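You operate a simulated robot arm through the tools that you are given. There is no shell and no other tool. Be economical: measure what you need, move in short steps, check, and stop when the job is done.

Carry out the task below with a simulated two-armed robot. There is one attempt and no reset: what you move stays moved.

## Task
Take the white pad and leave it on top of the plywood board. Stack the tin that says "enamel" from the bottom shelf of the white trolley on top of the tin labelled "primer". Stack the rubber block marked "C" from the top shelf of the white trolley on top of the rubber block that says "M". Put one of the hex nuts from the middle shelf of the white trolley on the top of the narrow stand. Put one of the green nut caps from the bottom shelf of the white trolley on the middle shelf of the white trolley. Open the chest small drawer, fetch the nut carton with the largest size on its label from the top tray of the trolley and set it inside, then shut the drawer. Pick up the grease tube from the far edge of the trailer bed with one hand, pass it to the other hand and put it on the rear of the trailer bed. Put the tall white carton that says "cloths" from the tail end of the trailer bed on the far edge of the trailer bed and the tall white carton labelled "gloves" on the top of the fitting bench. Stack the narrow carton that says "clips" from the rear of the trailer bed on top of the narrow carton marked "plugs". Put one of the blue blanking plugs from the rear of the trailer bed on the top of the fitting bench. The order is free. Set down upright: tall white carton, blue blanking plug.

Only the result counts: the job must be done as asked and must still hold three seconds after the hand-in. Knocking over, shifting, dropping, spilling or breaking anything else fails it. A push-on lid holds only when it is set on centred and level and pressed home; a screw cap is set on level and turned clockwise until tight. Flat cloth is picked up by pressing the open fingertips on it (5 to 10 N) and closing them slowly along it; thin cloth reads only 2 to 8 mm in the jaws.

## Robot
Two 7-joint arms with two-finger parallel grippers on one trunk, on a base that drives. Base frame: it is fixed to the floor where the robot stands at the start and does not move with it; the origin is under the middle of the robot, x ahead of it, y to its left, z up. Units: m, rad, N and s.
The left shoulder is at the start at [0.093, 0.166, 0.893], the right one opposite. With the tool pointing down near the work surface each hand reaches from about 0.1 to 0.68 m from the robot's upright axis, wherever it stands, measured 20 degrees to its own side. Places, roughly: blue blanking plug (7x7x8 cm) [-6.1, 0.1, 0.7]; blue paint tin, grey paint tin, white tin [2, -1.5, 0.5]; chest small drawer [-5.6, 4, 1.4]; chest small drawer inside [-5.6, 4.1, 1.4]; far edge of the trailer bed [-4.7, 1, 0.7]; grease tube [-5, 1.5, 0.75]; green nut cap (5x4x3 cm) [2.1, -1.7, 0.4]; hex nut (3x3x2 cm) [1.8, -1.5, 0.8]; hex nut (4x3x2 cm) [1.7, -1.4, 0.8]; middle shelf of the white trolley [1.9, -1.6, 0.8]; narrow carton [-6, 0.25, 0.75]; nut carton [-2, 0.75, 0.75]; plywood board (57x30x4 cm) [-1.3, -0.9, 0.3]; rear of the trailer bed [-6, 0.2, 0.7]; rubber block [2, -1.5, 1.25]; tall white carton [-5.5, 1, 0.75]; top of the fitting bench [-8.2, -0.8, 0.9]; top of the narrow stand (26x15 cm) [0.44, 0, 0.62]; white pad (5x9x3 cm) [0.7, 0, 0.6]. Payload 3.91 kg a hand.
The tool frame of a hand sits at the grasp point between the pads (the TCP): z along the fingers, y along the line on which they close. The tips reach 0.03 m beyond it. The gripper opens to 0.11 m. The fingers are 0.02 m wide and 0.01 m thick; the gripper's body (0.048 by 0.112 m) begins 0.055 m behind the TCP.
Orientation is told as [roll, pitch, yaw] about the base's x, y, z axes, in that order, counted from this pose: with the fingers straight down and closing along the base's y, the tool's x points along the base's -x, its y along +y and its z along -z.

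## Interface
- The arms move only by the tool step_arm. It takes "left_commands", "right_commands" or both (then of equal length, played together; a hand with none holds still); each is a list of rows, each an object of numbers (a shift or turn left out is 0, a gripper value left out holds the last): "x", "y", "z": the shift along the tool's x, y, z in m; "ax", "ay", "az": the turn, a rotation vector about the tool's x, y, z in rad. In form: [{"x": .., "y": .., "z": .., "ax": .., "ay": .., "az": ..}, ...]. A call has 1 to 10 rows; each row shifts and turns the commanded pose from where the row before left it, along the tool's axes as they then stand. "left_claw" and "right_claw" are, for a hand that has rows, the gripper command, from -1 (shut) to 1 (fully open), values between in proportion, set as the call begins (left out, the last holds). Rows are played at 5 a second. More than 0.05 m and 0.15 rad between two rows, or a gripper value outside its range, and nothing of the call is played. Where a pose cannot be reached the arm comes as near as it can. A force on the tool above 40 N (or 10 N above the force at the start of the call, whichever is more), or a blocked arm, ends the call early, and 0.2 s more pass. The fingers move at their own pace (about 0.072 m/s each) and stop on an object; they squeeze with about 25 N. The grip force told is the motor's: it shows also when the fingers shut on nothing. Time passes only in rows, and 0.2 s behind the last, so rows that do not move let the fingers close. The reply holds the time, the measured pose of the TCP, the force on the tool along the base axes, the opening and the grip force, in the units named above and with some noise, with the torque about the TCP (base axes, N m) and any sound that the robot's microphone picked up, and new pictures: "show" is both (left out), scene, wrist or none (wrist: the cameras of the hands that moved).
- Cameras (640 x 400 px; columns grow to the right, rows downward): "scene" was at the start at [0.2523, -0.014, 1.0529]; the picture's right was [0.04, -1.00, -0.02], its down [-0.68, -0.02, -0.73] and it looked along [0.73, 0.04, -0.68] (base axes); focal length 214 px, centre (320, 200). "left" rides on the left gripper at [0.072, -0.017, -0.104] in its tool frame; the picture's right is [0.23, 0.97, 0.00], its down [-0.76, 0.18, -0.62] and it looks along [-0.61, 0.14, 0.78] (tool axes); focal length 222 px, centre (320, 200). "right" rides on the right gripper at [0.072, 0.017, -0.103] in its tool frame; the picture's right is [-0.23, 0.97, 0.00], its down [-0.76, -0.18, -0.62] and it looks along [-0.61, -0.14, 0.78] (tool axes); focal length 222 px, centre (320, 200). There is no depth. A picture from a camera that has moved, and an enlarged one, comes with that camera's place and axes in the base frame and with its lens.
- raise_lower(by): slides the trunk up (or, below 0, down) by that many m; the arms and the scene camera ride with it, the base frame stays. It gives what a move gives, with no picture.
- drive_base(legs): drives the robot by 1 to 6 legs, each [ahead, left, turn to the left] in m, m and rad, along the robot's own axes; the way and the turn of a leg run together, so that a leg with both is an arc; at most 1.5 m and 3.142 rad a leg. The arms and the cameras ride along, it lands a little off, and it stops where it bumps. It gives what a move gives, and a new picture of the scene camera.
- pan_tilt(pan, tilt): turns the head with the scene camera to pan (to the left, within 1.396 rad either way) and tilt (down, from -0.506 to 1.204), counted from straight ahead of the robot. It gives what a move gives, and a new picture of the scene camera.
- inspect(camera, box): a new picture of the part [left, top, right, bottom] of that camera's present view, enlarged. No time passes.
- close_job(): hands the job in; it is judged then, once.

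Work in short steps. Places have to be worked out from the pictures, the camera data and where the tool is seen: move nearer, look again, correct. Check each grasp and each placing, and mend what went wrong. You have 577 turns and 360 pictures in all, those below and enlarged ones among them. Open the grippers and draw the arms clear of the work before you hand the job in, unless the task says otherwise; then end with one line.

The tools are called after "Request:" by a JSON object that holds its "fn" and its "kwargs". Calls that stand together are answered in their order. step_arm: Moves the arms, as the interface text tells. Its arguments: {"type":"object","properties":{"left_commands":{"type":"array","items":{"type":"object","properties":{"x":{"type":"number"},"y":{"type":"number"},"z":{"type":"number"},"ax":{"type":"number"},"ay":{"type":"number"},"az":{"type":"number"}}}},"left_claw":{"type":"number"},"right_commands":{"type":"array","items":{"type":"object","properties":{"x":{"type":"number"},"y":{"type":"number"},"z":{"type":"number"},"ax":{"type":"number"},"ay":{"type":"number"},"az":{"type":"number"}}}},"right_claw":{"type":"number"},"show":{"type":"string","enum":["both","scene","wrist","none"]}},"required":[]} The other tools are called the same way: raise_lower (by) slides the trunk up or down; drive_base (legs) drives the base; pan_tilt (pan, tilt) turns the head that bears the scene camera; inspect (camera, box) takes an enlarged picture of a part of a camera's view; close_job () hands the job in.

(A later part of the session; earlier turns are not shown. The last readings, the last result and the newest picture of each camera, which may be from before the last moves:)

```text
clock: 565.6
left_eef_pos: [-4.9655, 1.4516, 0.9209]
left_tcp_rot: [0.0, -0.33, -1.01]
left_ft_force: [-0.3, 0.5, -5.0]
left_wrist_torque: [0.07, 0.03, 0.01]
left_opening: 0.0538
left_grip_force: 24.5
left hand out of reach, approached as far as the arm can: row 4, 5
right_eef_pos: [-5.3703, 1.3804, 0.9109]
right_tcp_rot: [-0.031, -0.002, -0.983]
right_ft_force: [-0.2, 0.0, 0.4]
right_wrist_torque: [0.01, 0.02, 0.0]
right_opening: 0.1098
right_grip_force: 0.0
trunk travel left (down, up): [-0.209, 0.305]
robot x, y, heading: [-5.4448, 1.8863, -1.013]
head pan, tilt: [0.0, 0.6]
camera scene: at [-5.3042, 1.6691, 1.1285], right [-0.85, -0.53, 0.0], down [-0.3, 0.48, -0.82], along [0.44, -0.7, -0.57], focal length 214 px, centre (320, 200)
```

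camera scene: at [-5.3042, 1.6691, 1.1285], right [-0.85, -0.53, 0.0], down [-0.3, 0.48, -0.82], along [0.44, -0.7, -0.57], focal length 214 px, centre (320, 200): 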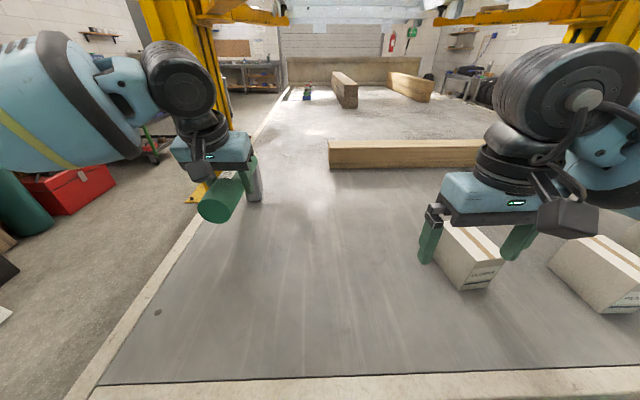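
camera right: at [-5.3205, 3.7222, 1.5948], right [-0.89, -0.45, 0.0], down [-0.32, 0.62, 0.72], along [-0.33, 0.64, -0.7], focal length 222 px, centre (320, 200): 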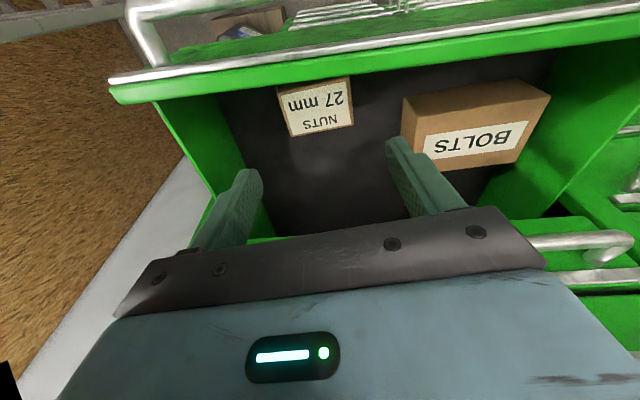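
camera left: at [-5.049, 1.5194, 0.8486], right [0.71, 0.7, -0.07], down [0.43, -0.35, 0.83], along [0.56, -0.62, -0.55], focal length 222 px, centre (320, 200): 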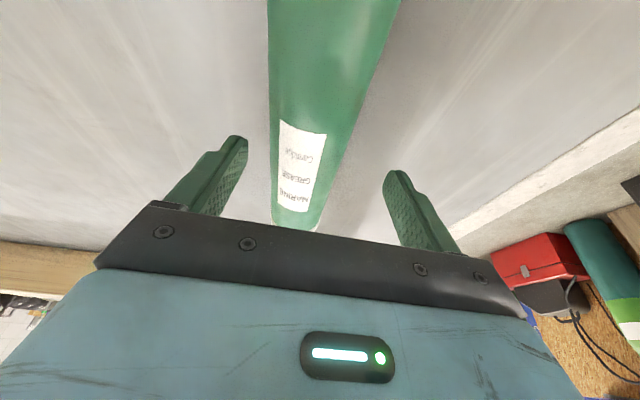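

The tube is held horizontally (5.4 cm thick, 5 N). For the hand-over I draw it nearer and turn it crosswise, pointing right.

Request:
{"fn": "step_arm", "kwargs": {"left_commands": [{"x": 0.035, "z": -0.018}, {"x": 0.035, "z": -0.018}, {"x": 0.035, "z": -0.018}, {"ay": 0.11}, {"ay": 0.11}, {"ay": 0.11}, {"az": 0.14}, {"az": 0.14}, {"az": 0.14}, {"az": 0.14}], "show": "none"}}

Request:
{"fn": "step_arm", "kwargs": {"left_commands": [{"az": 0.14}, {"az": 0.14}, {"az": 0.14}, {"az": 0.14}, {"az": 0.14}, {"az": 0.14}, {"az": 0.14}, {}], "show": "scene"}}

```text
clock: 567.8
left_eef_pos: [-5.0262, 1.551, 0.9364]
left_tcp_rot: [0.002, 0.001, -1.572]
left_ft_force: [-1.0, 0.5, -4.4]
left_wrist_torque: [0.06, 0.02, -0.01]
left_opening: 0.0535
left_grip_force: 24.9
right_eef_pos: [-5.3708, 1.3802, 0.9116]
right_tcp_rot: [-0.036, -0.002, -0.984]
right_ft_force: [-0.2, -0.5, 0.0]
right_wrist_torque: [0.01, 0.0, 0.01]
right_opening: 0.1101
right_grip_force: 0.0
trunk travel left (down, up): [-0.209, 0.305]
robot x, y, heading: [-5.4425, 1.8893, -1.004]
head pan, tilt: [0.0, 0.6]
```

```text
clock: 569.6
left_eef_pos: [-5.0273, 1.5514, 0.938]
left_tcp_rot: [0.001, 0.0, -2.551]
left_ft_force: [-0.5, -0.1, -4.8]
left_wrist_torque: [0.04, -0.06, -0.01]
left_opening: 0.0538
left_grip_force: 25.0
right_eef_pos: [-5.3708, 1.3805, 0.9114]
right_tcp_rot: [-0.035, -0.002, -0.984]
right_ft_force: [-0.9, -0.6, 0.5]
right_wrist_torque: [-0.01, 0.0, 0.02]
right_opening: 0.1101
right_grip_force: 0.0
trunk travel left (down, up): [-0.209, 0.305]
robot x, y, heading: [-5.4431, 1.888, -1.006]
head pan, tilt: [0.0, 0.6]
camera scene: at [-5.3042, 1.6693, 1.1286], right [-0.85, -0.53, 0.0], down [-0.3, 0.48, -0.82], along [0.44, -0.7, -0.57], focal length 214 px, centre (320, 200)
```

scene: 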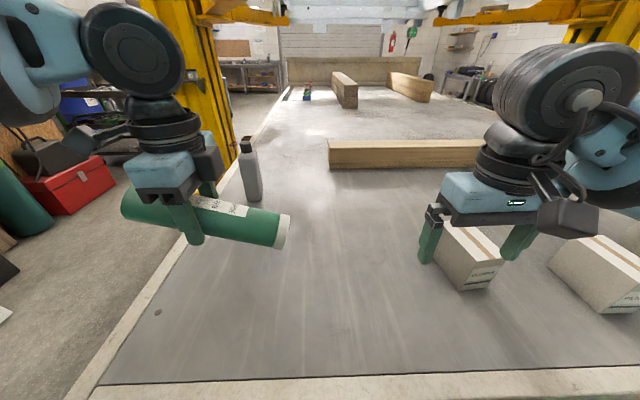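

The tube points right. I shift the left hand 8 cm toward the middle, and raise and turn the right hand by 90° to grip the tube's free end from above.

Request:
{"fn": "step_arm", "kwargs": {"left_commands": [{"x": -0.04}, {"x": -0.04}, {}, {}, {}, {}, {}, {}, {}, {}], "right_commands": [{"z": -0.04}, {"z": -0.05}, {"az": -0.145}, {"az": -0.145}, {"az": -0.145}, {"az": -0.145}, {"az": -0.145}, {"az": -0.145}, {"az": -0.145}, {"az": -0.145}], "right_claw": 1, "show": "none"}}

Request:
{"fn": "step_arm", "kwargs": {"right_commands": [{"az": -0.145}, {"az": -0.145}, {"az": -0.12}, {"x": -0.04, "y": -0.01}, {"x": -0.04, "y": -0.01}, {"x": -0.04, "y": -0.01}, {"x": -0.03, "y": -0.01}, {}], "show": "scene"}}

```text
clock: 571.8
left_eef_pos: [-5.0506, 1.5341, 0.9375]
left_tcp_rot: [0.002, -0.001, -2.549]
left_ft_force: [-0.4, 0.2, -4.8]
left_wrist_torque: [0.02, -0.08, -0.02]
left_opening: 0.0537
left_grip_force: 24.9
left hand out of reach, approached as far as the arm can: row 1, 2
right_eef_pos: [-5.3645, 1.4079, 0.994]
right_tcp_rot: [-0.014, 0.027, 0.175]
right_ft_force: [0.5, 0.8, -0.3]
right_wrist_torque: [-0.01, 0.02, -0.02]
right_opening: 0.1098
right_grip_force: 0.1
right hand out of reach, approached as far as the arm can: row 10
trunk travel left (down, up): [-0.209, 0.305]
robot x, y, heading: [-5.4453, 1.888, -1.009]
head pan, tilt: [0.0, 0.6]
```

```text
clock: 573.6
left_eef_pos: [-5.051, 1.5337, 0.9375]
left_tcp_rot: [0.002, 0.0, -2.55]
left_ft_force: [-0.4, 0.0, -3.4]
left_wrist_torque: [0.06, -0.07, -0.01]
left_opening: 0.0541
left_grip_force: 25.3
right_eef_pos: [-5.2159, 1.5522, 0.9651]
right_tcp_rot: [-0.003, 0.031, 0.587]
right_ft_force: [0.7, -0.1, -0.4]
right_wrist_torque: [0.0, 0.02, 0.0]
right_opening: 0.11
right_grip_force: 0.1
right hand out of reach, approached as far as the arm can: row 1, 2, 3
trunk travel left (down, up): [-0.209, 0.305]
robot x, y, heading: [-5.4442, 1.8848, -1.006]
head pan, tilt: [0.0, 0.6]
camera scene: at [-5.3045, 1.6692, 1.1286], right [-0.85, -0.53, 0.0], down [-0.3, 0.48, -0.82], along [0.44, -0.7, -0.57], focal length 214 px, centre (320, 200)
```

scene: 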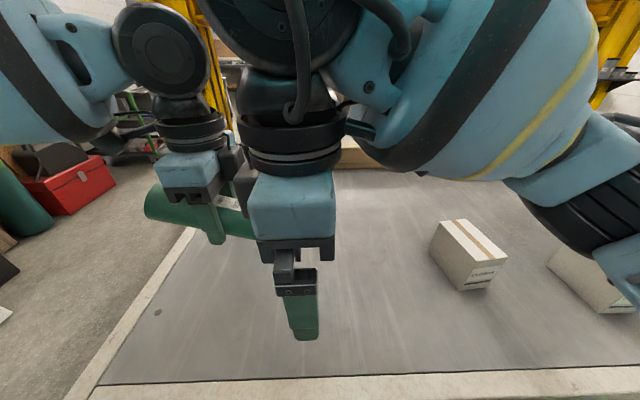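

Right hand is 10 cm short of the tube's line. I raise it slightly, move it forward over the tube, then lower.

Request:
{"fn": "step_arm", "kwargs": {"right_commands": [{"z": -0.02}, {"y": -0.035}, {"y": -0.035}, {"y": -0.034}, {"z": 0.03}, {"z": 0.03}, {"z": 0.03}, {}], "show": "wrist"}}

```text
clock: 575.4
left_eef_pos: [-5.0521, 1.5342, 0.9382]
left_tcp_rot: [0.003, 0.003, -2.551]
left_ft_force: [0.2, -0.1, -4.3]
left_wrist_torque: [0.03, -0.07, -0.05]
left_opening: 0.0537
left_grip_force: 25.1
right_eef_pos: [-5.2109, 1.5491, 0.8712]
right_tcp_rot: [-0.003, 0.032, 0.586]
right_ft_force: [-0.7, 0.6, 0.1]
right_wrist_torque: [0.0, -0.03, 0.02]
right_opening: 0.1098
right_grip_force: 0.0
right hand out of reach, approached as far as the arm can: row 2, 3, 4
trunk travel left (down, up): [-0.209, 0.305]
robot x, y, heading: [-5.4433, 1.8916, -1.01]
head pan, tilt: [0.0, 0.6]
camera right: at [-5.2788, 1.5243, 0.9776], right [-0.35, 0.94, -0.01], down [0.75, 0.29, 0.6], along [0.56, 0.2, -0.8], focal length 222 px, centre (320, 200)
```

right: 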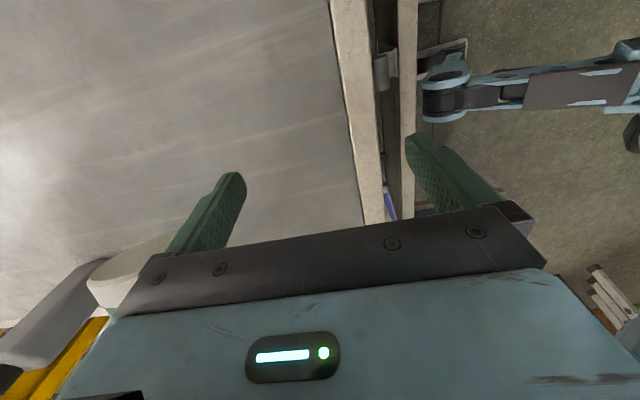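

The right hand can't go further forward in this pose, so I raise it and bring the tube back to it with the left hand.

Request:
{"fn": "step_arm", "kwargs": {"right_commands": [{"z": -0.04}, {"z": -0.04}, {}, {}, {}, {}], "left_commands": [{}, {}, {"y": -0.03}, {"y": -0.03}, {"y": -0.03}, {}], "show": "scene"}}

```text
clock: 576.8
left_eef_pos: [-5.1024, 1.6078, 0.9373]
left_tcp_rot: [0.0, -0.002, -2.55]
left_ft_force: [0.1, -0.9, -4.3]
left_wrist_torque: [0.04, -0.06, -0.01]
left_opening: 0.0547
left_grip_force: 25.1
right_eef_pos: [-5.2086, 1.5521, 0.9493]
right_tcp_rot: [-0.003, 0.034, 0.587]
right_ft_force: [-0.2, 0.9, -0.1]
right_wrist_torque: [0.01, -0.03, -0.03]
right_opening: 0.1099
right_grip_force: 0.0
trunk travel left (down, up): [-0.209, 0.305]
robot x, y, heading: [-5.4472, 1.8877, -1.011]
head pan, tilt: [0.0, 0.6]
camera scene: at [-5.304, 1.669, 1.1285], right [-0.85, -0.53, 0.0], down [-0.3, 0.48, -0.82], along [0.44, -0.7, -0.57], focal length 214 px, centre (320, 200)
```

scene: 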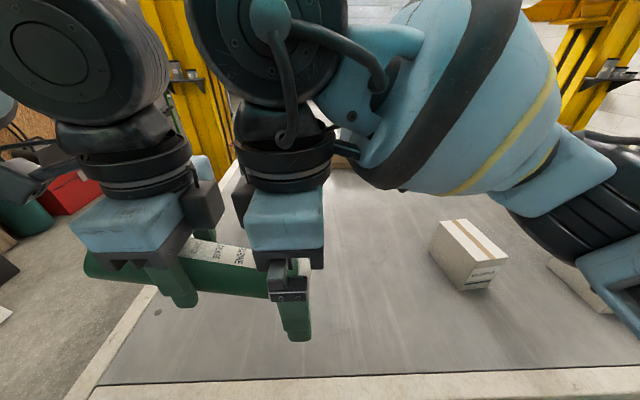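

Now both hands line up over the tube. I lower the right hand 5 cm and close it on the tube.

Request:
{"fn": "step_arm", "kwargs": {"right_commands": [{"z": 0.025}, {"z": 0.025}, {}], "show": "none"}}

Request:
{"fn": "step_arm", "kwargs": {"right_commands": [{}, {}, {}, {}], "right_claw": -1, "show": "wrist"}}

```text
clock: 577.6
left_eef_pos: [-5.1026, 1.6065, 0.938]
left_tcp_rot: [0.003, 0.0, -2.551]
left_ft_force: [-0.2, 0.4, -5.0]
left_wrist_torque: [0.05, -0.08, 0.0]
left_opening: 0.0544
left_grip_force: 25.2
right_eef_pos: [-5.2095, 1.5492, 0.9001]
right_tcp_rot: [-0.003, 0.033, 0.588]
right_ft_force: [0.5, 0.3, 0.4]
right_wrist_torque: [0.0, 0.02, 0.02]
right_opening: 0.1099
right_grip_force: 0.0
trunk travel left (down, up): [-0.209, 0.305]
robot x, y, heading: [-5.4432, 1.8868, -1.009]
head pan, tilt: [0.0, 0.6]
```

```text
clock: 578.6
left_eef_pos: [-5.1021, 1.6081, 0.9373]
left_tcp_rot: [-0.001, 0.003, -2.553]
left_ft_force: [-0.3, 22.4, 2.7]
left_wrist_torque: [0.43, 0.44, -1.2]
left_opening: 0.0552
left_grip_force: 24.3
right_eef_pos: [-5.2092, 1.5484, 0.8981]
right_tcp_rot: [-0.005, 0.035, 0.582]
right_ft_force: [0.5, -22.2, -3.3]
right_wrist_torque: [-0.08, 0.31, -1.06]
right_opening: 0.0556
right_grip_force: 25.1
trunk travel left (down, up): [-0.209, 0.305]
robot x, y, heading: [-5.4403, 1.8882, -1.014]
head pan, tilt: [0.0, 0.6]
camera right: at [-5.2772, 1.5245, 1.006], right [-0.35, 0.94, -0.01], down [0.75, 0.28, 0.6], along [0.56, 0.2, -0.8], focal length 222 px, centre (320, 200)
```

right: 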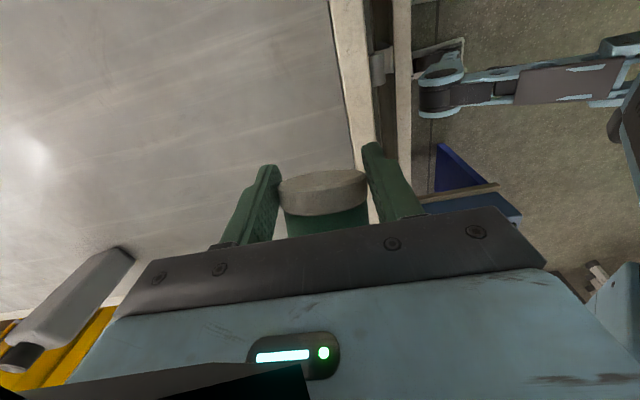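

Both hands hold the tube. I open the left hand and lift it away.

Request:
{"fn": "step_arm", "kwargs": {"left_commands": [{}, {}, {}], "left_claw": 1, "show": "none"}}

Request:
{"fn": "step_arm", "kwargs": {"left_commands": [{"z": -0.04}, {"z": -0.04}, {"x": 0.04}, {"x": 0.04}, {"x": 0.04}, {"az": -0.14}, {"az": -0.14}, {"az": -0.14}, {"az": -0.14}, {"az": -0.14}], "show": "scene"}}

```text
clock: 579.4
left_eef_pos: [-5.1023, 1.6075, 0.9373]
left_tcp_rot: [0.002, 0.0, -2.55]
left_ft_force: [0.3, 0.3, 0.2]
left_wrist_torque: [0.02, -0.01, 0.04]
left_opening: 0.1102
left_grip_force: 0.0
right_eef_pos: [-5.2094, 1.5503, 0.8999]
right_tcp_rot: [-0.002, 0.032, 0.586]
right_ft_force: [-0.5, -0.3, 0.1]
right_wrist_torque: [-0.18, 0.42, 0.02]
right_opening: 0.0555
right_grip_force: 25.2
trunk travel left (down, up): [-0.209, 0.305]
robot x, y, heading: [-5.4467, 1.8852, -1.009]
head pan, tilt: [0.0, 0.6]
```

```text
clock: 581.6
left_eef_pos: [-5.0018, 1.6757, 1.018]
left_tcp_rot: [-0.001, -0.001, -1.848]
left_ft_force: [1.0, 0.9, 0.5]
left_wrist_torque: [-0.01, 0.0, 0.03]
left_opening: 0.1096
left_grip_force: 0.1
right_eef_pos: [-5.2091, 1.5494, 0.9001]
right_tcp_rot: [-0.001, 0.033, 0.586]
right_ft_force: [0.1, -0.2, -1.1]
right_wrist_torque: [-0.22, 0.37, 0.01]
right_opening: 0.0555
right_grip_force: 25.2
trunk travel left (down, up): [-0.209, 0.305]
robot x, y, heading: [-5.4465, 1.8863, -1.009]
head pan, tilt: [0.0, 0.6]
camera scene: at [-5.3043, 1.6693, 1.1286], right [-0.85, -0.53, 0.0], down [-0.3, 0.48, -0.82], along [0.44, -0.7, -0.57], focal length 214 px, centre (320, 200)
```

scene: 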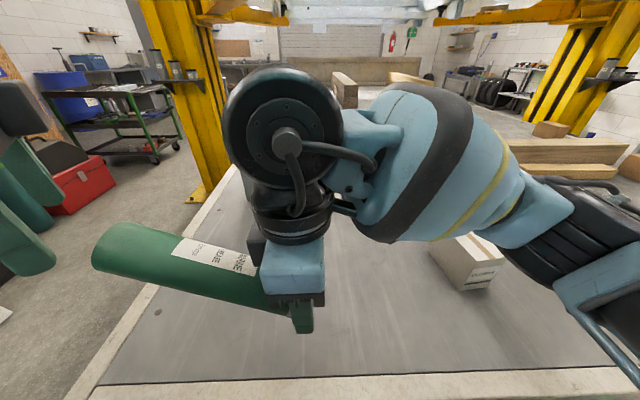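

The right hand alone holds the tube. I straighten the left hand, move the right aside and up, then zoom on the CLOTHS carton.

Request:
{"fn": "step_arm", "kwargs": {"left_commands": [{"az": -0.14}, {"az": -0.14}, {"az": -0.14}, {"az": -0.14}, {"az": -0.14}, {"az": -0.14}, {}], "right_commands": [{"z": -0.03}, {"z": -0.03, "x": 0.03}, {"z": -0.03, "x": 0.03}, {"x": 0.04}, {"x": 0.04}, {"x": 0.04}, {}], "show": "none"}}

Request:
{"fn": "inspect", "kwargs": {"camera": "scene", "box": [400, 180, 640, 320]}}

```text
clock: 583.2
left_eef_pos: [-5.0024, 1.675, 1.0161]
left_tcp_rot: [-0.001, -0.004, -1.009]
left_ft_force: [0.0, -0.4, -0.2]
left_wrist_torque: [0.01, -0.03, 0.03]
left_opening: 0.1099
left_grip_force: 0.0
right_eef_pos: [-5.3688, 1.5074, 0.9813]
right_tcp_rot: [-0.002, 0.034, 0.584]
right_ft_force: [0.2, 0.3, -4.6]
right_wrist_torque: [-0.24, 0.43, -0.01]
right_opening: 0.0554
right_grip_force: 25.1
right hand out of reach, approached as far as the arm can: row 2, 3, 4, 5, 6
trunk travel left (down, up): [-0.209, 0.305]
robot x, y, heading: [-5.4454, 1.8886, -1.001]
head pan, tilt: [0.0, 0.6]
```

```text
2.67 times, centred on (520, 250) of scene
camera zoom: at [-5.3038, 1.6694, 1.1286], right [-0.85, -0.53, 0.0], down [-0.3, 0.48, -0.82], along [0.44, -0.7, -0.57], focal length 572 px, centre (-213, 67)
```

zoom: 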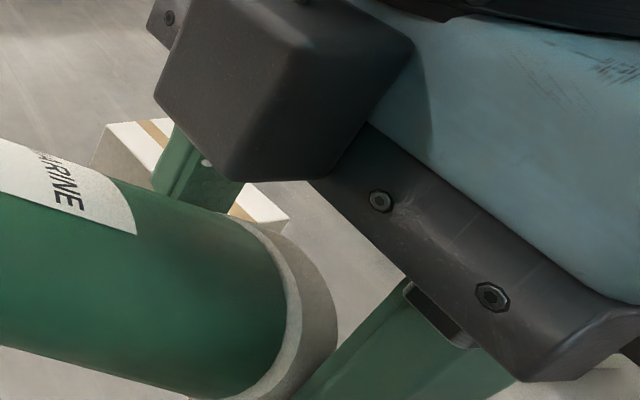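

The right hand hides the carton. I turn the right hand back (tube pointing forward) and move it to the right, then look again.

Request:
{"fn": "step_arm", "kwargs": {"right_commands": [{"az": 0.145}, {"az": 0.145}, {"az": 0.145}, {"az": 0.145}, {"az": 0.145}, {"az": 0.145}, {"az": 0.145}, {"az": 0.145}, {"az": 0.145}, {"az": 0.145}], "show": "none"}}

Request:
{"fn": "step_arm", "kwargs": {"right_commands": [{"az": 0.11}, {"y": -0.04, "z": -0.02}, {"y": -0.04, "z": -0.02}, {"y": -0.04}, {"y": -0.04}, {}], "show": "scene"}}

```text
clock: 585.4
left_eef_pos: [-5.0037, 1.6757, 1.0176]
left_tcp_rot: [0.0, -0.003, -1.011]
left_ft_force: [0.2, -0.9, -0.1]
left_wrist_torque: [0.04, -0.02, 0.03]
left_opening: 0.1101
left_grip_force: 0.1
right_eef_pos: [-5.3704, 1.504, 0.9806]
right_tcp_rot: [-0.031, 0.001, -0.866]
right_ft_force: [0.5, 0.6, -4.5]
right_wrist_torque: [0.39, 0.24, 0.0]
right_opening: 0.0555
right_grip_force: 24.7
trunk travel left (down, up): [-0.209, 0.305]
robot x, y, heading: [-5.4437, 1.8907, -1.011]
head pan, tilt: [0.0, 0.6]
```

```text
clock: 586.8
left_eef_pos: [-5.0043, 1.6761, 1.0165]
left_tcp_rot: [0.0, -0.001, -1.01]
left_ft_force: [-0.3, 1.1, 0.3]
left_wrist_torque: [-0.01, 0.04, -0.02]
left_opening: 0.11
left_grip_force: 0.1
right_eef_pos: [-5.4989, 1.4162, 1.0209]
right_tcp_rot: [-0.031, -0.005, -0.974]
right_ft_force: [-0.4, 1.0, -3.8]
right_wrist_torque: [0.38, 0.23, 0.0]
right_opening: 0.0553
right_grip_force: 24.8
right hand out of reach, approached as far as the arm can: row 5
trunk travel left (down, up): [-0.209, 0.305]
robot x, y, heading: [-5.4437, 1.887, -1.008]
head pan, tilt: [0.0, 0.6]
camera scene: at [-5.304, 1.6692, 1.1285], right [-0.85, -0.53, 0.0], down [-0.3, 0.48, -0.82], along [0.44, -0.7, -0.57], focal length 214 px, centre (320, 200)
```

scene: 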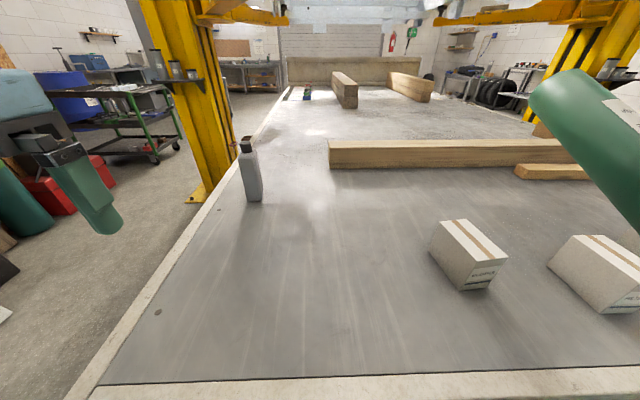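

Clear view now; I zoom on CLOTHS.

Request:
{"fn": "inspect", "kwargs": {"camera": "scene", "box": [410, 200, 540, 300]}}

```text
4.00 times, centred on (475, 250) of scene
camera zoom: at [-5.304, 1.6692, 1.1285], right [-0.85, -0.53, 0.0], down [-0.3, 0.48, -0.82], along [0.44, -0.7, -0.57], focal length 858 px, centre (-300, 0)
```

zoom: 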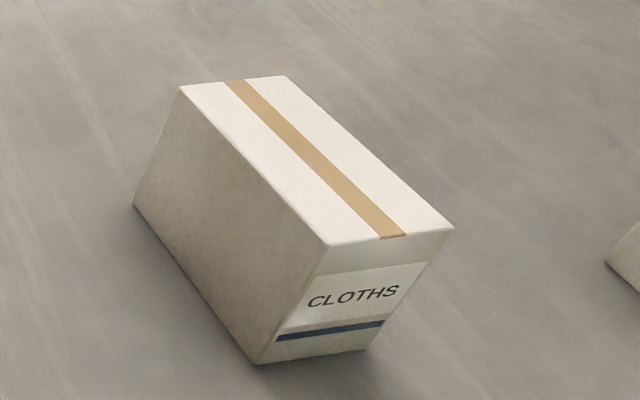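

CLOTHS: 7×12 cm, 10 cm high, centre ≈(-5.400, 1.211), turned +0.14 rad. I strafe right 0.52 m to bring it before the left hand.

Request:
{"fn": "drive_base", "kwargs": {"legs": [[0.0, -0.52, 0]]}}

Request:
{"fn": "step_arm", "kwargs": {"left_commands": [{"az": -0.14}, {"x": -0.04, "y": -0.02}, {"x": -0.04, "y": -0.02}, {"x": -0.04, "y": -0.02}, {"x": -0.04}, {"z": 0.04}, {"z": 0.04}, {}], "left_claw": 1, "show": "wrist"}}

```text
clock: 591.8
left_eef_pos: [-5.4381, 1.4032, 1.0181]
left_tcp_rot: [0.001, -0.002, -1.012]
left_ft_force: [-0.4, 0.0, -0.7]
left_wrist_torque: [-0.03, 0.0, 0.0]
left_opening: 0.1101
left_grip_force: 0.0
right_eef_pos: [-5.9332, 1.1427, 1.0221]
right_tcp_rot: [-0.03, -0.004, -0.975]
right_ft_force: [0.5, -0.3, -4.3]
right_wrist_torque: [0.37, 0.22, -0.02]
right_opening: 0.0551
right_grip_force: 24.7
trunk travel left (down, up): [-0.209, 0.305]
robot x, y, heading: [-5.8769, 1.6174, -1.013]
head pan, tilt: [0.0, 0.6]
camera scene: at [-5.7388, 1.3961, 1.1286], right [-0.85, -0.53, 0.0], down [-0.3, 0.48, -0.82], along [0.44, -0.7, -0.57], focal length 214 px, centre (320, 200)
```

scene: 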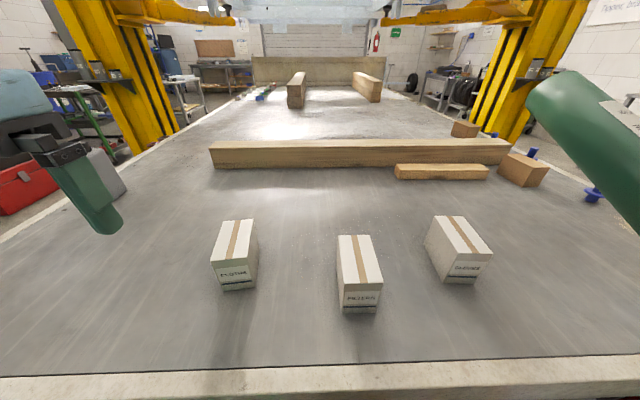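

```text
clock: 593.6
left_eef_pos: [-5.3799, 1.247, 0.9331]
left_tcp_rot: [0.001, -0.001, -0.87]
left_ft_force: [-0.8, -0.1, -0.8]
left_wrist_torque: [0.02, -0.01, 0.0]
left_opening: 0.1102
left_grip_force: 0.0
left hand out of reach, approached as far as the arm can: row 5
right_eef_pos: [-5.9343, 1.1435, 1.0222]
right_tcp_rot: [-0.029, -0.004, -0.973]
right_ft_force: [0.1, 0.0, -4.9]
right_wrist_torque: [0.42, 0.23, 0.0]
right_opening: 0.0551
right_grip_force: 25.3
trunk travel left (down, up): [-0.209, 0.305]
robot x, y, heading: [-5.8785, 1.6169, -1.014]
head pan, tilt: [0.0, 0.6]
camera left: at [-5.4389, 1.2918, 1.0376], right [0.6, 0.8, 0.0], down [0.63, -0.47, 0.62], along [0.5, -0.37, -0.78], focal length 222 px, centre (320, 200)
```

left: 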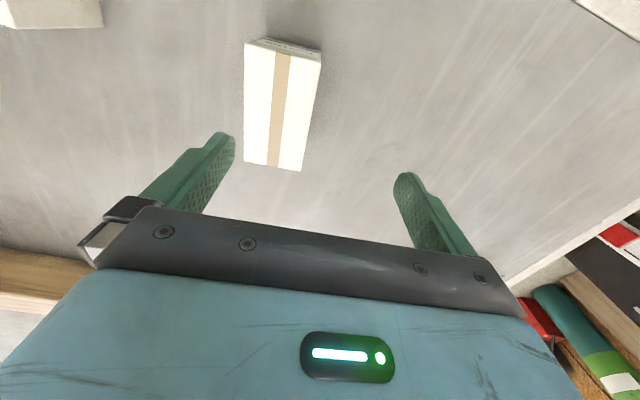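

CLOTHS is 4 cm right of the hand's centre. I correct, lower and grip it.

Request:
{"fn": "step_arm", "kwargs": {"left_commands": [{"y": -0.02, "x": -0.004}, {"y": -0.02, "x": -0.004}, {"z": 0.04}, {"z": 0.04}, {"z": 0.04}, {"z": 0.035}, {}], "show": "wrist"}}

```text
clock: 595.2
left_eef_pos: [-5.4002, 1.2255, 0.7809]
left_tcp_rot: [0.0, -0.002, -0.87]
left_ft_force: [-0.3, 0.7, 0.1]
left_wrist_torque: [0.03, 0.02, 0.01]
left_opening: 0.1097
left_grip_force: 0.1
left hand out of reach, approached as far as the arm can: row 2
right_eef_pos: [-5.9329, 1.1444, 1.0221]
right_tcp_rot: [-0.031, -0.005, -0.974]
right_ft_force: [0.4, -0.3, -4.4]
right_wrist_torque: [0.38, 0.26, -0.03]
right_opening: 0.0552
right_grip_force: 25.1
trunk travel left (down, up): [-0.209, 0.305]
robot x, y, heading: [-5.8799, 1.6156, -1.01]
head pan, tilt: [0.0, 0.6]
camera left: at [-5.459, 1.2695, 0.8824], right [0.6, 0.8, 0.0], down [0.63, -0.47, 0.62], along [0.5, -0.37, -0.78], focal length 222 px, centre (320, 200)
```

left: 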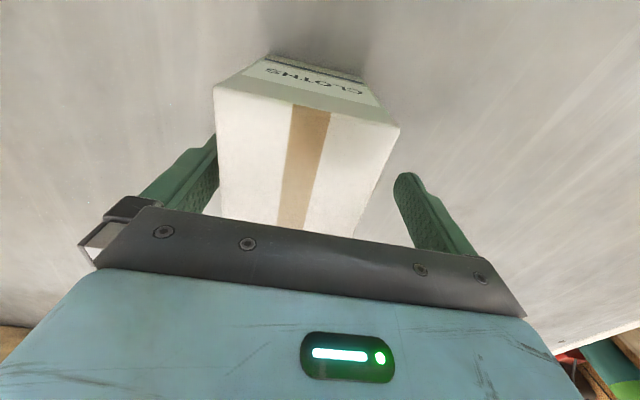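

The carton is between the fingers. I close and lift.

Request:
{"fn": "step_arm", "kwargs": {"left_commands": [{"z": 0.005}, {}, {}, {}, {}], "left_claw": -1, "show": "none"}}

Request:
{"fn": "step_arm", "kwargs": {"left_commands": [{"z": -0.04}, {"z": -0.04}, {"z": -0.04}, {}], "show": "none"}}

Request:
{"fn": "drive_base", "kwargs": {"legs": [[0, 0.53, 0]]}}

```text
clock: 596.4
left_eef_pos: [-5.3985, 1.2251, 0.7731]
left_tcp_rot: [-0.001, -0.002, -0.872]
left_ft_force: [-0.5, 0.5, -0.4]
left_wrist_torque: [0.05, 0.14, 0.0]
left_opening: 0.0697
left_grip_force: 24.8
right_eef_pos: [-5.935, 1.1441, 1.0224]
right_tcp_rot: [-0.029, -0.004, -0.974]
right_ft_force: [0.1, 0.8, -4.6]
right_wrist_torque: [0.36, 0.21, -0.02]
right_opening: 0.0547
right_grip_force: 25.2
trunk travel left (down, up): [-0.209, 0.305]
robot x, y, heading: [-5.8772, 1.612, -1.012]
head pan, tilt: [0.0, 0.6]
```

```text
clock: 597.4
left_eef_pos: [-5.4, 1.2249, 0.8944]
left_tcp_rot: [-0.001, 0.0, -0.87]
left_ft_force: [0.8, -0.3, -1.0]
left_wrist_torque: [-0.01, -0.01, 0.03]
left_opening: 0.0696
left_grip_force: 25.1
right_eef_pos: [-5.9327, 1.1425, 1.0222]
right_tcp_rot: [-0.029, -0.003, -0.974]
right_ft_force: [0.4, 0.7, -4.4]
right_wrist_torque: [0.4, 0.27, -0.01]
right_opening: 0.0552
right_grip_force: 25.0
trunk travel left (down, up): [-0.209, 0.305]
robot x, y, heading: [-5.8775, 1.6184, -1.006]
head pan, tilt: [0.0, 0.6]
```

```text
clock: 602.6
left_eef_pos: [-4.9493, 1.5091, 0.893]
left_tcp_rot: [0.0, -0.002, -0.868]
left_ft_force: [-0.3, -0.1, -1.0]
left_wrist_torque: [0.02, 0.02, 0.01]
left_opening: 0.07
left_grip_force: 25.4
right_eef_pos: [-5.4837, 1.4256, 1.0207]
right_tcp_rot: [-0.029, -0.002, -0.972]
right_ft_force: [0.5, 0.9, -4.2]
right_wrist_torque: [0.37, 0.22, -0.01]
right_opening: 0.0552
right_grip_force: 24.7
trunk travel left (down, up): [-0.209, 0.305]
robot x, y, heading: [-5.4261, 1.8991, -1.007]
head pan, tilt: [0.0, 0.6]
camera scene: at [-5.2887, 1.6797, 1.1286], right [-0.85, -0.53, 0.0], down [-0.3, 0.48, -0.82], along [0.44, -0.7, -0.57], focal length 214 px, centre (320, 200)
```

scene: 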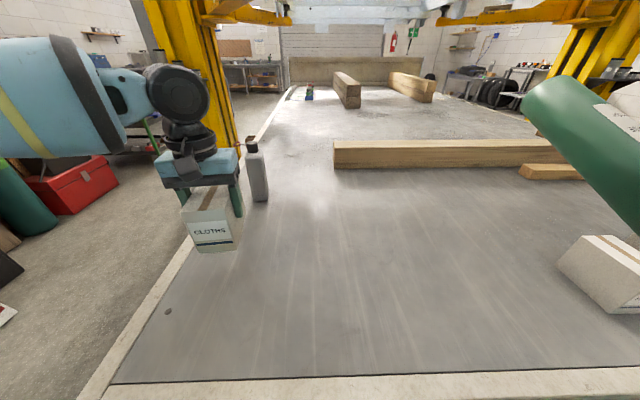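

The carton is above the far-edge strip. I shift 3 cm right to where the tube stood, lower and set it down.

Request:
{"fn": "step_arm", "kwargs": {"left_commands": [{"y": -0.03}, {"z": 0.04}, {"z": 0.04}, {"z": 0.03}, {"z": 0.008}, {}], "show": "none"}}

Request:
{"fn": "step_arm", "kwargs": {"left_commands": [{"z": 0.003}, {}], "show": "none"}}

```text
clock: 604.0
left_eef_pos: [-4.956, 1.5043, 0.7752]
left_tcp_rot: [0.001, -0.003, -0.867]
left_ft_force: [1.0, -0.2, -1.2]
left_wrist_torque: [0.01, 0.01, 0.02]
left_opening: 0.0695
left_grip_force: 25.2
left hand out of reach, approached as far as the arm can: row 1
right_eef_pos: [-5.4839, 1.4264, 1.0226]
right_tcp_rot: [-0.028, -0.002, -0.973]
right_ft_force: [0.1, 0.1, -4.3]
right_wrist_torque: [0.38, 0.26, 0.0]
right_opening: 0.055
right_grip_force: 25.4
trunk travel left (down, up): [-0.209, 0.305]
robot x, y, heading: [-5.4309, 1.9006, -1.007]
head pan, tilt: [0.0, 0.6]
```

```text
clock: 604.6
left_eef_pos: [-4.9556, 1.5046, 0.7739]
left_tcp_rot: [0.0, -0.004, -0.866]
left_ft_force: [0.4, 1.9, 8.7]
left_wrist_torque: [0.49, 0.21, -0.13]
left_opening: 0.0695
left_grip_force: 24.9
right_eef_pos: [-5.4835, 1.4269, 1.0229]
right_tcp_rot: [-0.028, -0.004, -0.971]
right_ft_force: [-0.2, -0.3, -4.8]
right_wrist_torque: [0.36, 0.27, 0.02]
right_opening: 0.0551
right_grip_force: 24.9
trunk travel left (down, up): [-0.209, 0.305]
robot x, y, heading: [-5.4301, 1.8996, -1.006]
head pan, tilt: [0.0, 0.6]
```

To be safely inside the strip, I lift slightly, move the base 5 cm right and 5 cm deeper, and set it down there.

Request:
{"fn": "step_arm", "kwargs": {"left_commands": [{"z": -0.02}, {}], "show": "none"}}

Request:
{"fn": "drive_base", "kwargs": {"legs": [[0.03, -0.05, 0]]}}

Request:
{"fn": "step_arm", "kwargs": {"left_commands": [{"z": 0.015}, {"z": 0.005}, {}], "show": "none"}}

```text
clock: 605.2
left_eef_pos: [-4.9559, 1.5011, 0.7933]
left_tcp_rot: [0.0, 0.0, -0.866]
left_ft_force: [-0.4, 0.1, -1.3]
left_wrist_torque: [0.01, -0.02, 0.02]
left_opening: 0.0696
left_grip_force: 24.9
right_eef_pos: [-5.4824, 1.4258, 1.0218]
right_tcp_rot: [-0.03, -0.004, -0.973]
right_ft_force: [0.6, -0.2, -5.0]
right_wrist_torque: [0.4, 0.27, 0.01]
right_opening: 0.0552
right_grip_force: 25.1
trunk travel left (down, up): [-0.209, 0.305]
robot x, y, heading: [-5.4282, 1.8999, -1.006]
head pan, tilt: [0.0, 0.6]
```

```text
clock: 606.3
left_eef_pos: [-4.9833, 1.4492, 0.7941]
left_tcp_rot: [0.0, -0.001, -0.867]
left_ft_force: [0.4, -1.3, -1.9]
left_wrist_torque: [0.03, 0.0, -0.03]
left_opening: 0.0697
left_grip_force: 24.9
right_eef_pos: [-5.5098, 1.3731, 1.0215]
right_tcp_rot: [-0.029, -0.002, -0.969]
right_ft_force: [-0.9, 0.1, -4.2]
right_wrist_torque: [0.41, 0.23, 0.0]
right_opening: 0.0549
right_grip_force: 25.1
trunk travel left (down, up): [-0.209, 0.305]
robot x, y, heading: [-5.4525, 1.8427, -1.005]
head pan, tilt: [0.0, 0.6]
camera scene: at [-5.3155, 1.6265, 1.1285], right [-0.85, -0.53, 0.0], down [-0.3, 0.48, -0.82], along [0.44, -0.7, -0.57], focal length 214 px, centre (320, 200)
```

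scene: 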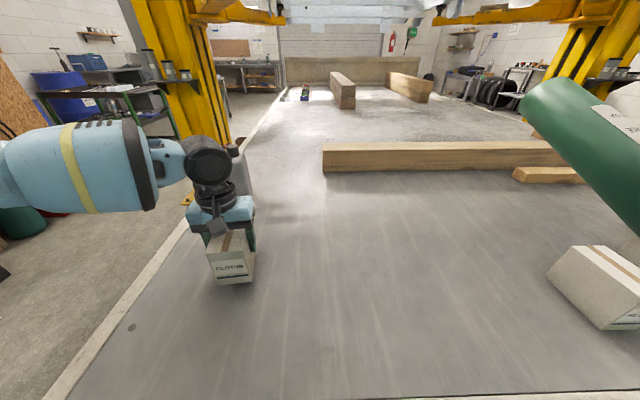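

```text
clock: 607.1
left_eef_pos: [-4.9835, 1.4514, 0.7739]
left_tcp_rot: [0.0, -0.002, -0.867]
left_ft_force: [0.2, 0.3, -0.2]
left_wrist_torque: [-0.01, 0.01, -0.01]
left_opening: 0.0699
left_grip_force: 24.9
right_eef_pos: [-5.5087, 1.3729, 1.0227]
right_tcp_rot: [-0.029, -0.003, -0.971]
right_ft_force: [0.3, -0.4, -3.9]
right_wrist_torque: [0.37, 0.23, 0.03]
right_opening: 0.0548
right_grip_force: 25.1
trunk travel left (down, up): [-0.209, 0.305]
robot x, y, heading: [-5.4594, 1.8454, -1.007]
head pan, tilt: [0.0, 0.6]
```

It is at bed level; one more millimetre, release, and lift the hand away.

Request:
{"fn": "step_arm", "kwargs": {"left_commands": [{"z": 0.0015}, {}], "show": "none"}}

Request:
{"fn": "step_arm", "kwargs": {"left_commands": [{}, {}, {}], "left_claw": 1, "show": "none"}}

Request:
{"fn": "step_arm", "kwargs": {"left_commands": [{"z": -0.04}, {"z": -0.05}, {"z": -0.05}, {"z": -0.05}, {}], "show": "wrist"}}

```text
clock: 607.7
left_eef_pos: [-4.9829, 1.451, 0.7737]
left_tcp_rot: [-0.002, -0.004, -0.869]
left_ft_force: [0.7, 4.4, 12.4]
left_wrist_torque: [0.82, 0.36, -0.22]
left_opening: 0.0697
left_grip_force: 24.7
right_eef_pos: [-5.5114, 1.3744, 1.0218]
right_tcp_rot: [-0.03, -0.005, -0.971]
right_ft_force: [-0.3, 0.6, -4.5]
right_wrist_torque: [0.39, 0.24, -0.06]
right_opening: 0.0551
right_grip_force: 25.4
trunk travel left (down, up): [-0.209, 0.305]
robot x, y, heading: [-5.4562, 1.8455, -1.003]
head pan, tilt: [0.0, 0.6]
```

```text
clock: 608.5
left_eef_pos: [-4.9838, 1.4493, 0.772]
left_tcp_rot: [0.0, -0.002, -0.867]
left_ft_force: [0.0, 1.1, -0.3]
left_wrist_torque: [-0.01, 0.02, -0.03]
left_opening: 0.1104
left_grip_force: 0.1
right_eef_pos: [-5.5101, 1.3736, 1.0224]
right_tcp_rot: [-0.031, -0.004, -0.97]
right_ft_force: [-0.1, 0.4, -3.9]
right_wrist_torque: [0.4, 0.2, 0.01]
right_opening: 0.055
right_grip_force: 25.2
trunk travel left (down, up): [-0.209, 0.305]
robot x, y, heading: [-5.4531, 1.8498, -1.008]
head pan, tilt: [0.0, 0.6]
```

```text
clock: 609.7
left_eef_pos: [-4.9774, 1.4696, 0.9457]
left_tcp_rot: [0.001, 0.002, -0.867]
left_ft_force: [0.3, -0.8, -1.6]
left_wrist_torque: [0.03, 0.0, -0.01]
left_opening: 0.1101
left_grip_force: 0.1
left hand out of reach, approached as far as the arm can: row 4
right_eef_pos: [-5.5091, 1.3737, 1.0224]
right_tcp_rot: [-0.03, -0.002, -0.969]
right_ft_force: [-0.4, -1.2, -4.2]
right_wrist_torque: [0.4, 0.26, -0.02]
right_opening: 0.055
right_grip_force: 24.3
trunk travel left (down, up): [-0.209, 0.305]
robot x, y, heading: [-5.4549, 1.8492, -1.005]
head pan, tilt: [0.0, 0.6]
camera left: at [-5.0382, 1.513, 1.0494], right [0.6, 0.8, 0.0], down [0.63, -0.47, 0.62], along [0.5, -0.37, -0.78], focal length 222 px, centre (320, 200)
```

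left: 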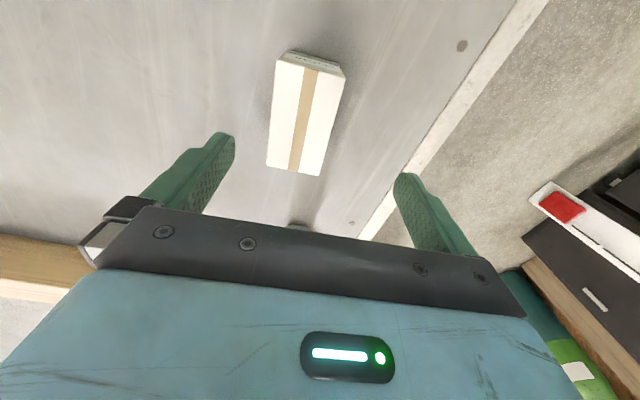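

CLOTHS stands on the far edge. Now GLOVES at ≈(-5.82, 0.93): I strafe right 0.98 m.

Request:
{"fn": "drive_base", "kwargs": {"legs": [[0.0, -0.985, 0]]}}

Request:
{"fn": "step_arm", "kwargs": {"left_commands": [{"az": 0.14}, {"z": 0.03}, {}], "show": "wrist"}}

```text
clock: 618.6
left_eef_pos: [-5.803, 0.9487, 0.9454]
left_tcp_rot: [0.0, -0.002, -0.868]
left_ft_force: [-0.5, 0.6, -0.3]
left_wrist_torque: [0.0, -0.01, 0.01]
left_opening: 0.1103
left_grip_force: 0.1
right_eef_pos: [-6.3342, 0.8516, 1.0232]
right_tcp_rot: [-0.031, -0.005, -0.971]
right_ft_force: [0.0, 0.2, -3.4]
right_wrist_torque: [0.38, 0.24, 0.01]
right_opening: 0.055
right_grip_force: 25.0
trunk travel left (down, up): [-0.209, 0.305]
robot x, y, heading: [-6.2807, 1.3265, -1.007]
head pan, tilt: [0.0, 0.6]
camera scene: at [-6.1398, 1.1056, 1.1286], right [-0.84, -0.53, 0.0], down [-0.3, 0.48, -0.82], along [0.44, -0.7, -0.57], focal length 214 px, centre (320, 200)
```

scene: 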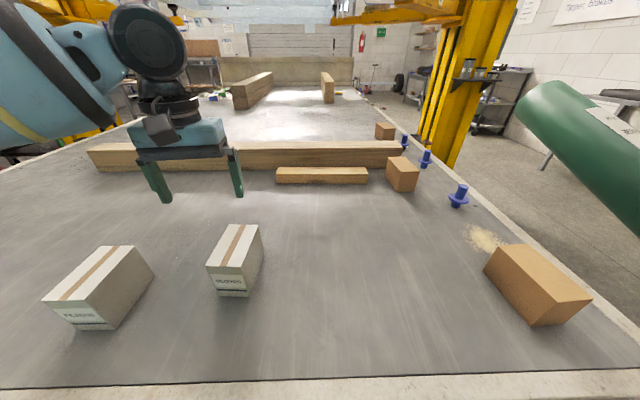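

```text
clock: 619.4
left_eef_pos: [-5.805, 0.9481, 0.9167]
left_tcp_rot: [0.001, -0.002, -1.009]
left_ft_force: [0.9, -0.1, 0.3]
left_wrist_torque: [-0.02, -0.02, 0.03]
left_opening: 0.1099
left_grip_force: 0.0
right_eef_pos: [-6.3338, 0.8533, 1.0225]
right_tcp_rot: [-0.028, -0.001, -0.972]
right_ft_force: [0.3, -0.2, -5.1]
right_wrist_torque: [0.37, 0.24, 0.01]
right_opening: 0.055
right_grip_force: 24.9
trunk travel left (down, up): [-0.209, 0.305]
robot x, y, heading: [-6.281, 1.3294, -1.003]
head pan, tilt: [0.0, 0.6]
camera left: at [-5.8574, 0.9992, 1.0199], right [0.7, 0.71, 0.0], down [0.56, -0.55, 0.62], along [0.44, -0.44, -0.78], focal length 222 px, centre (320, 200)
```

left: 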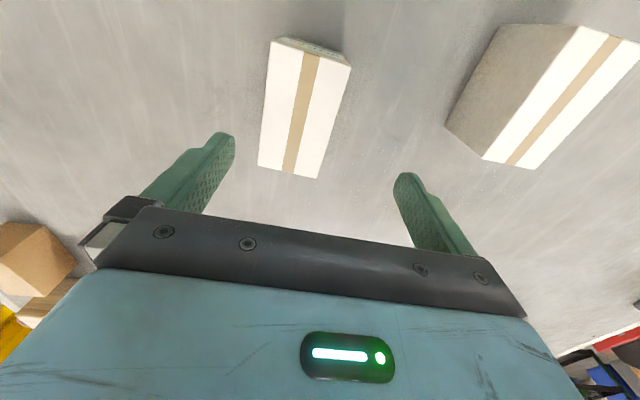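

I verify the label before gripping.

Request:
{"fn": "inspect", "kwargs": {"camera": "scene", "box": [40, 215, 280, 335]}}

```text
2.67 times, centred on (160, 275) of scene
camera zoom: at [-6.1399, 1.1057, 1.1286], right [-0.84, -0.53, 0.0], down [-0.3, 0.48, -0.83], along [0.44, -0.7, -0.57], focal length 572 px, centre (747, 0)
```

zoom: 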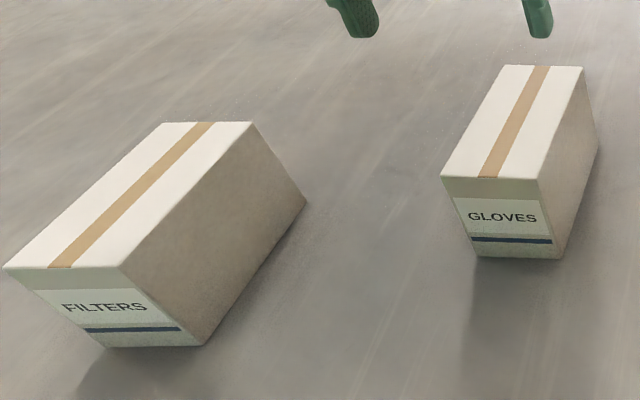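

GLOVES it is. I correct 2 cm, lower, grip and lift.

Request:
{"fn": "step_arm", "kwargs": {"left_commands": [{"y": -0.019, "x": 0.006}, {"z": 0.04}, {"z": 0.04}, {"z": 0.04}, {"z": 0.022}, {}], "show": "wrist"}}

Request:
{"fn": "step_arm", "kwargs": {"left_commands": [{}, {}, {}, {}], "left_claw": -1, "show": "none"}}

Request:
{"fn": "step_arm", "kwargs": {"left_commands": [{"z": -0.04}, {"z": -0.05}, {"z": -0.05}, {"z": -0.04}, {"x": 0.04}, {"x": 0.04}, {}], "show": "none"}}

```text
clock: 620.8
left_eef_pos: [-5.8228, 0.9424, 0.7735]
left_tcp_rot: [0.0, -0.002, -1.007]
left_ft_force: [0.5, 0.1, 0.6]
left_wrist_torque: [0.02, 0.02, 0.0]
left_opening: 0.11
left_grip_force: 0.1
right_eef_pos: [-6.3346, 0.8519, 1.0223]
right_tcp_rot: [-0.03, -0.003, -0.971]
right_ft_force: [-0.1, 0.8, -3.7]
right_wrist_torque: [0.35, 0.25, 0.03]
right_opening: 0.0549
right_grip_force: 25.8
trunk travel left (down, up): [-0.209, 0.305]
robot x, y, heading: [-6.2824, 1.3244, -1.007]
head pan, tilt: [0.0, 0.6]
camera left: at [-5.8758, 0.9939, 0.8765], right [0.7, 0.71, 0.0], down [0.56, -0.55, 0.62], along [0.44, -0.44, -0.78], focal length 222 px, centre (320, 200)
```

left: 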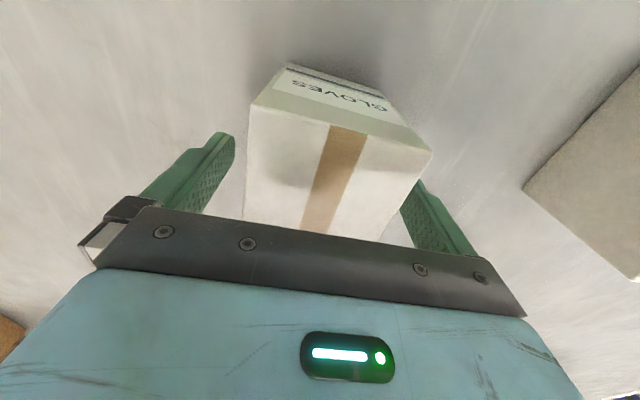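

```text
clock: 621.8
left_eef_pos: [-5.8223, 0.9426, 0.774]
left_tcp_rot: [-0.001, -0.002, -1.007]
left_ft_force: [-0.5, -0.2, 0.7]
left_wrist_torque: [-0.04, 0.0, -0.02]
left_opening: 0.0707
left_grip_force: 25.0
right_eef_pos: [-6.334, 0.852, 1.0221]
right_tcp_rot: [-0.029, -0.003, -0.972]
right_ft_force: [-0.5, -0.6, -4.6]
right_wrist_torque: [0.39, 0.27, -0.01]
right_opening: 0.0549
right_grip_force: 25.1
trunk travel left (down, up): [-0.209, 0.305]
robot x, y, heading: [-6.2805, 1.3241, -1.006]
head pan, tilt: [0.0, 0.6]
```

```text
clock: 623.4
left_eef_pos: [-5.8638, 1.014, 0.9551]
left_tcp_rot: [-0.001, 0.0, -1.008]
left_ft_force: [-0.6, -0.2, -1.9]
left_wrist_torque: [0.01, 0.0, -0.01]
left_opening: 0.0702
left_grip_force: 25.3
right_eef_pos: [-6.3338, 0.8515, 1.0213]
right_tcp_rot: [-0.031, -0.005, -0.969]
right_ft_force: [0.4, -0.7, -3.9]
right_wrist_torque: [0.37, 0.23, 0.01]
right_opening: 0.055
right_grip_force: 24.8
trunk travel left (down, up): [-0.209, 0.305]
robot x, y, heading: [-6.2818, 1.325, -1.005]
head pan, tilt: [0.0, 0.6]
```

GLOVES in the left hand. Now the tube goes to the rear strip: I sidestep right 0.1 m, level the tube and extend the right hand over a free spot.

Request:
{"fn": "drive_base", "kwargs": {"legs": [[0.0, -0.1, 0]]}}

Request:
{"fn": "step_arm", "kwargs": {"right_commands": [{"ay": 0.11}, {"ay": 0.11}, {"ay": 0.11}, {"x": -0.047, "z": -0.016}, {"x": -0.047, "z": -0.016}, {"x": -0.047, "z": -0.016}, {"x": -0.047, "z": -0.016}, {"z": 0.038, "x": -0.013}, {"z": 0.038, "x": -0.013}, {}], "show": "scene"}}

```text
clock: 624.9
left_eef_pos: [-5.9504, 0.9596, 0.9549]
left_tcp_rot: [-0.001, -0.003, -1.005]
left_ft_force: [0.1, -0.4, -1.5]
left_wrist_torque: [0.03, 0.07, 0.03]
left_opening: 0.0703
left_grip_force: 25.1
right_eef_pos: [-6.4171, 0.7974, 1.0212]
right_tcp_rot: [-0.028, -0.003, -0.969]
right_ft_force: [0.1, 0.1, -4.0]
right_wrist_torque: [0.38, 0.24, -0.01]
right_opening: 0.0548
right_grip_force: 24.6
trunk travel left (down, up): [-0.209, 0.305]
robot x, y, heading: [-6.3674, 1.2726, -1.004]
head pan, tilt: [0.0, 0.6]
camera scene: at [-6.2253, 1.0513, 1.1286], right [-0.84, -0.54, 0.0], down [-0.3, 0.48, -0.82], along [0.44, -0.7, -0.57], focal length 214 px, centre (320, 200)
```

scene: 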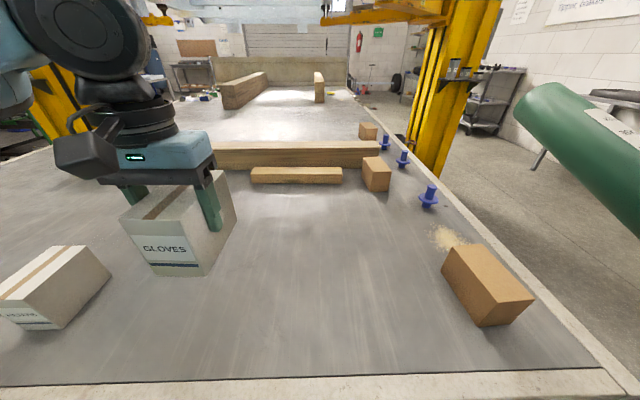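

```text
clock: 627.1
left_eef_pos: [-5.9504, 0.9595, 0.9546]
left_tcp_rot: [0.0, -0.002, -1.005]
left_ft_force: [-0.6, -0.5, -1.6]
left_wrist_torque: [0.04, -0.01, 0.01]
left_opening: 0.0707
left_grip_force: 24.8
right_eef_pos: [-6.2889, 0.638, 0.9195]
right_tcp_rot: [-0.034, 0.325, -0.98]
right_ft_force: [0.2, 0.3, -4.2]
right_wrist_torque: [0.39, 0.24, -0.02]
right_opening: 0.0549
right_grip_force: 24.7
right hand out of reach, approached as far as the arm can: row 1, 2, 3
trunk travel left (down, up): [-0.209, 0.305]
robot x, y, heading: [-6.3652, 1.2702, -1.006]
head pan, tilt: [0.0, 0.6]
camera scene: at [-6.2251, 1.0518, 1.1287], right [-0.84, -0.54, 0.0], down [-0.3, 0.48, -0.83], along [0.44, -0.7, -0.56], focal length 214 px, centre (320, 200)
```

scene: 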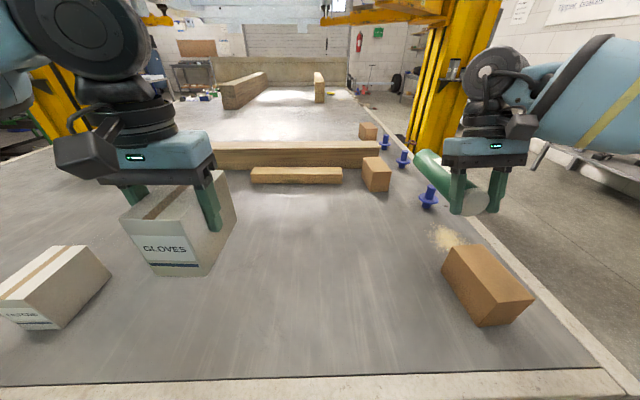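

The big brown box is right below; the free gap is a bit further left and forward, around (-6.18, 0.53). I move there.

Request:
{"fn": "step_arm", "kwargs": {"right_commands": [{"y": 0.032}, {"x": -0.0277, "z": -0.0095}, {"x": -0.0277, "z": -0.0095}, {"x": -0.0277, "z": -0.0095}, {}], "show": "none"}}

```text
clock: 628.3
left_eef_pos: [-5.9512, 0.9587, 0.9551]
left_tcp_rot: [0.001, -0.001, -1.008]
left_ft_force: [-0.8, -0.6, -1.8]
left_wrist_torque: [0.05, -0.01, -0.01]
left_opening: 0.0705
left_grip_force: 24.8
right_eef_pos: [-6.2124, 0.5855, 0.9191]
right_tcp_rot: [-0.029, 0.325, -0.981]
right_ft_force: [0.1, -0.2, -3.6]
right_wrist_torque: [0.36, 0.26, 0.01]
right_opening: 0.0553
right_grip_force: 24.9
trunk travel left (down, up): [-0.209, 0.305]
robot x, y, heading: [-6.3638, 1.2733, -1.006]
head pan, tilt: [0.0, 0.6]
```

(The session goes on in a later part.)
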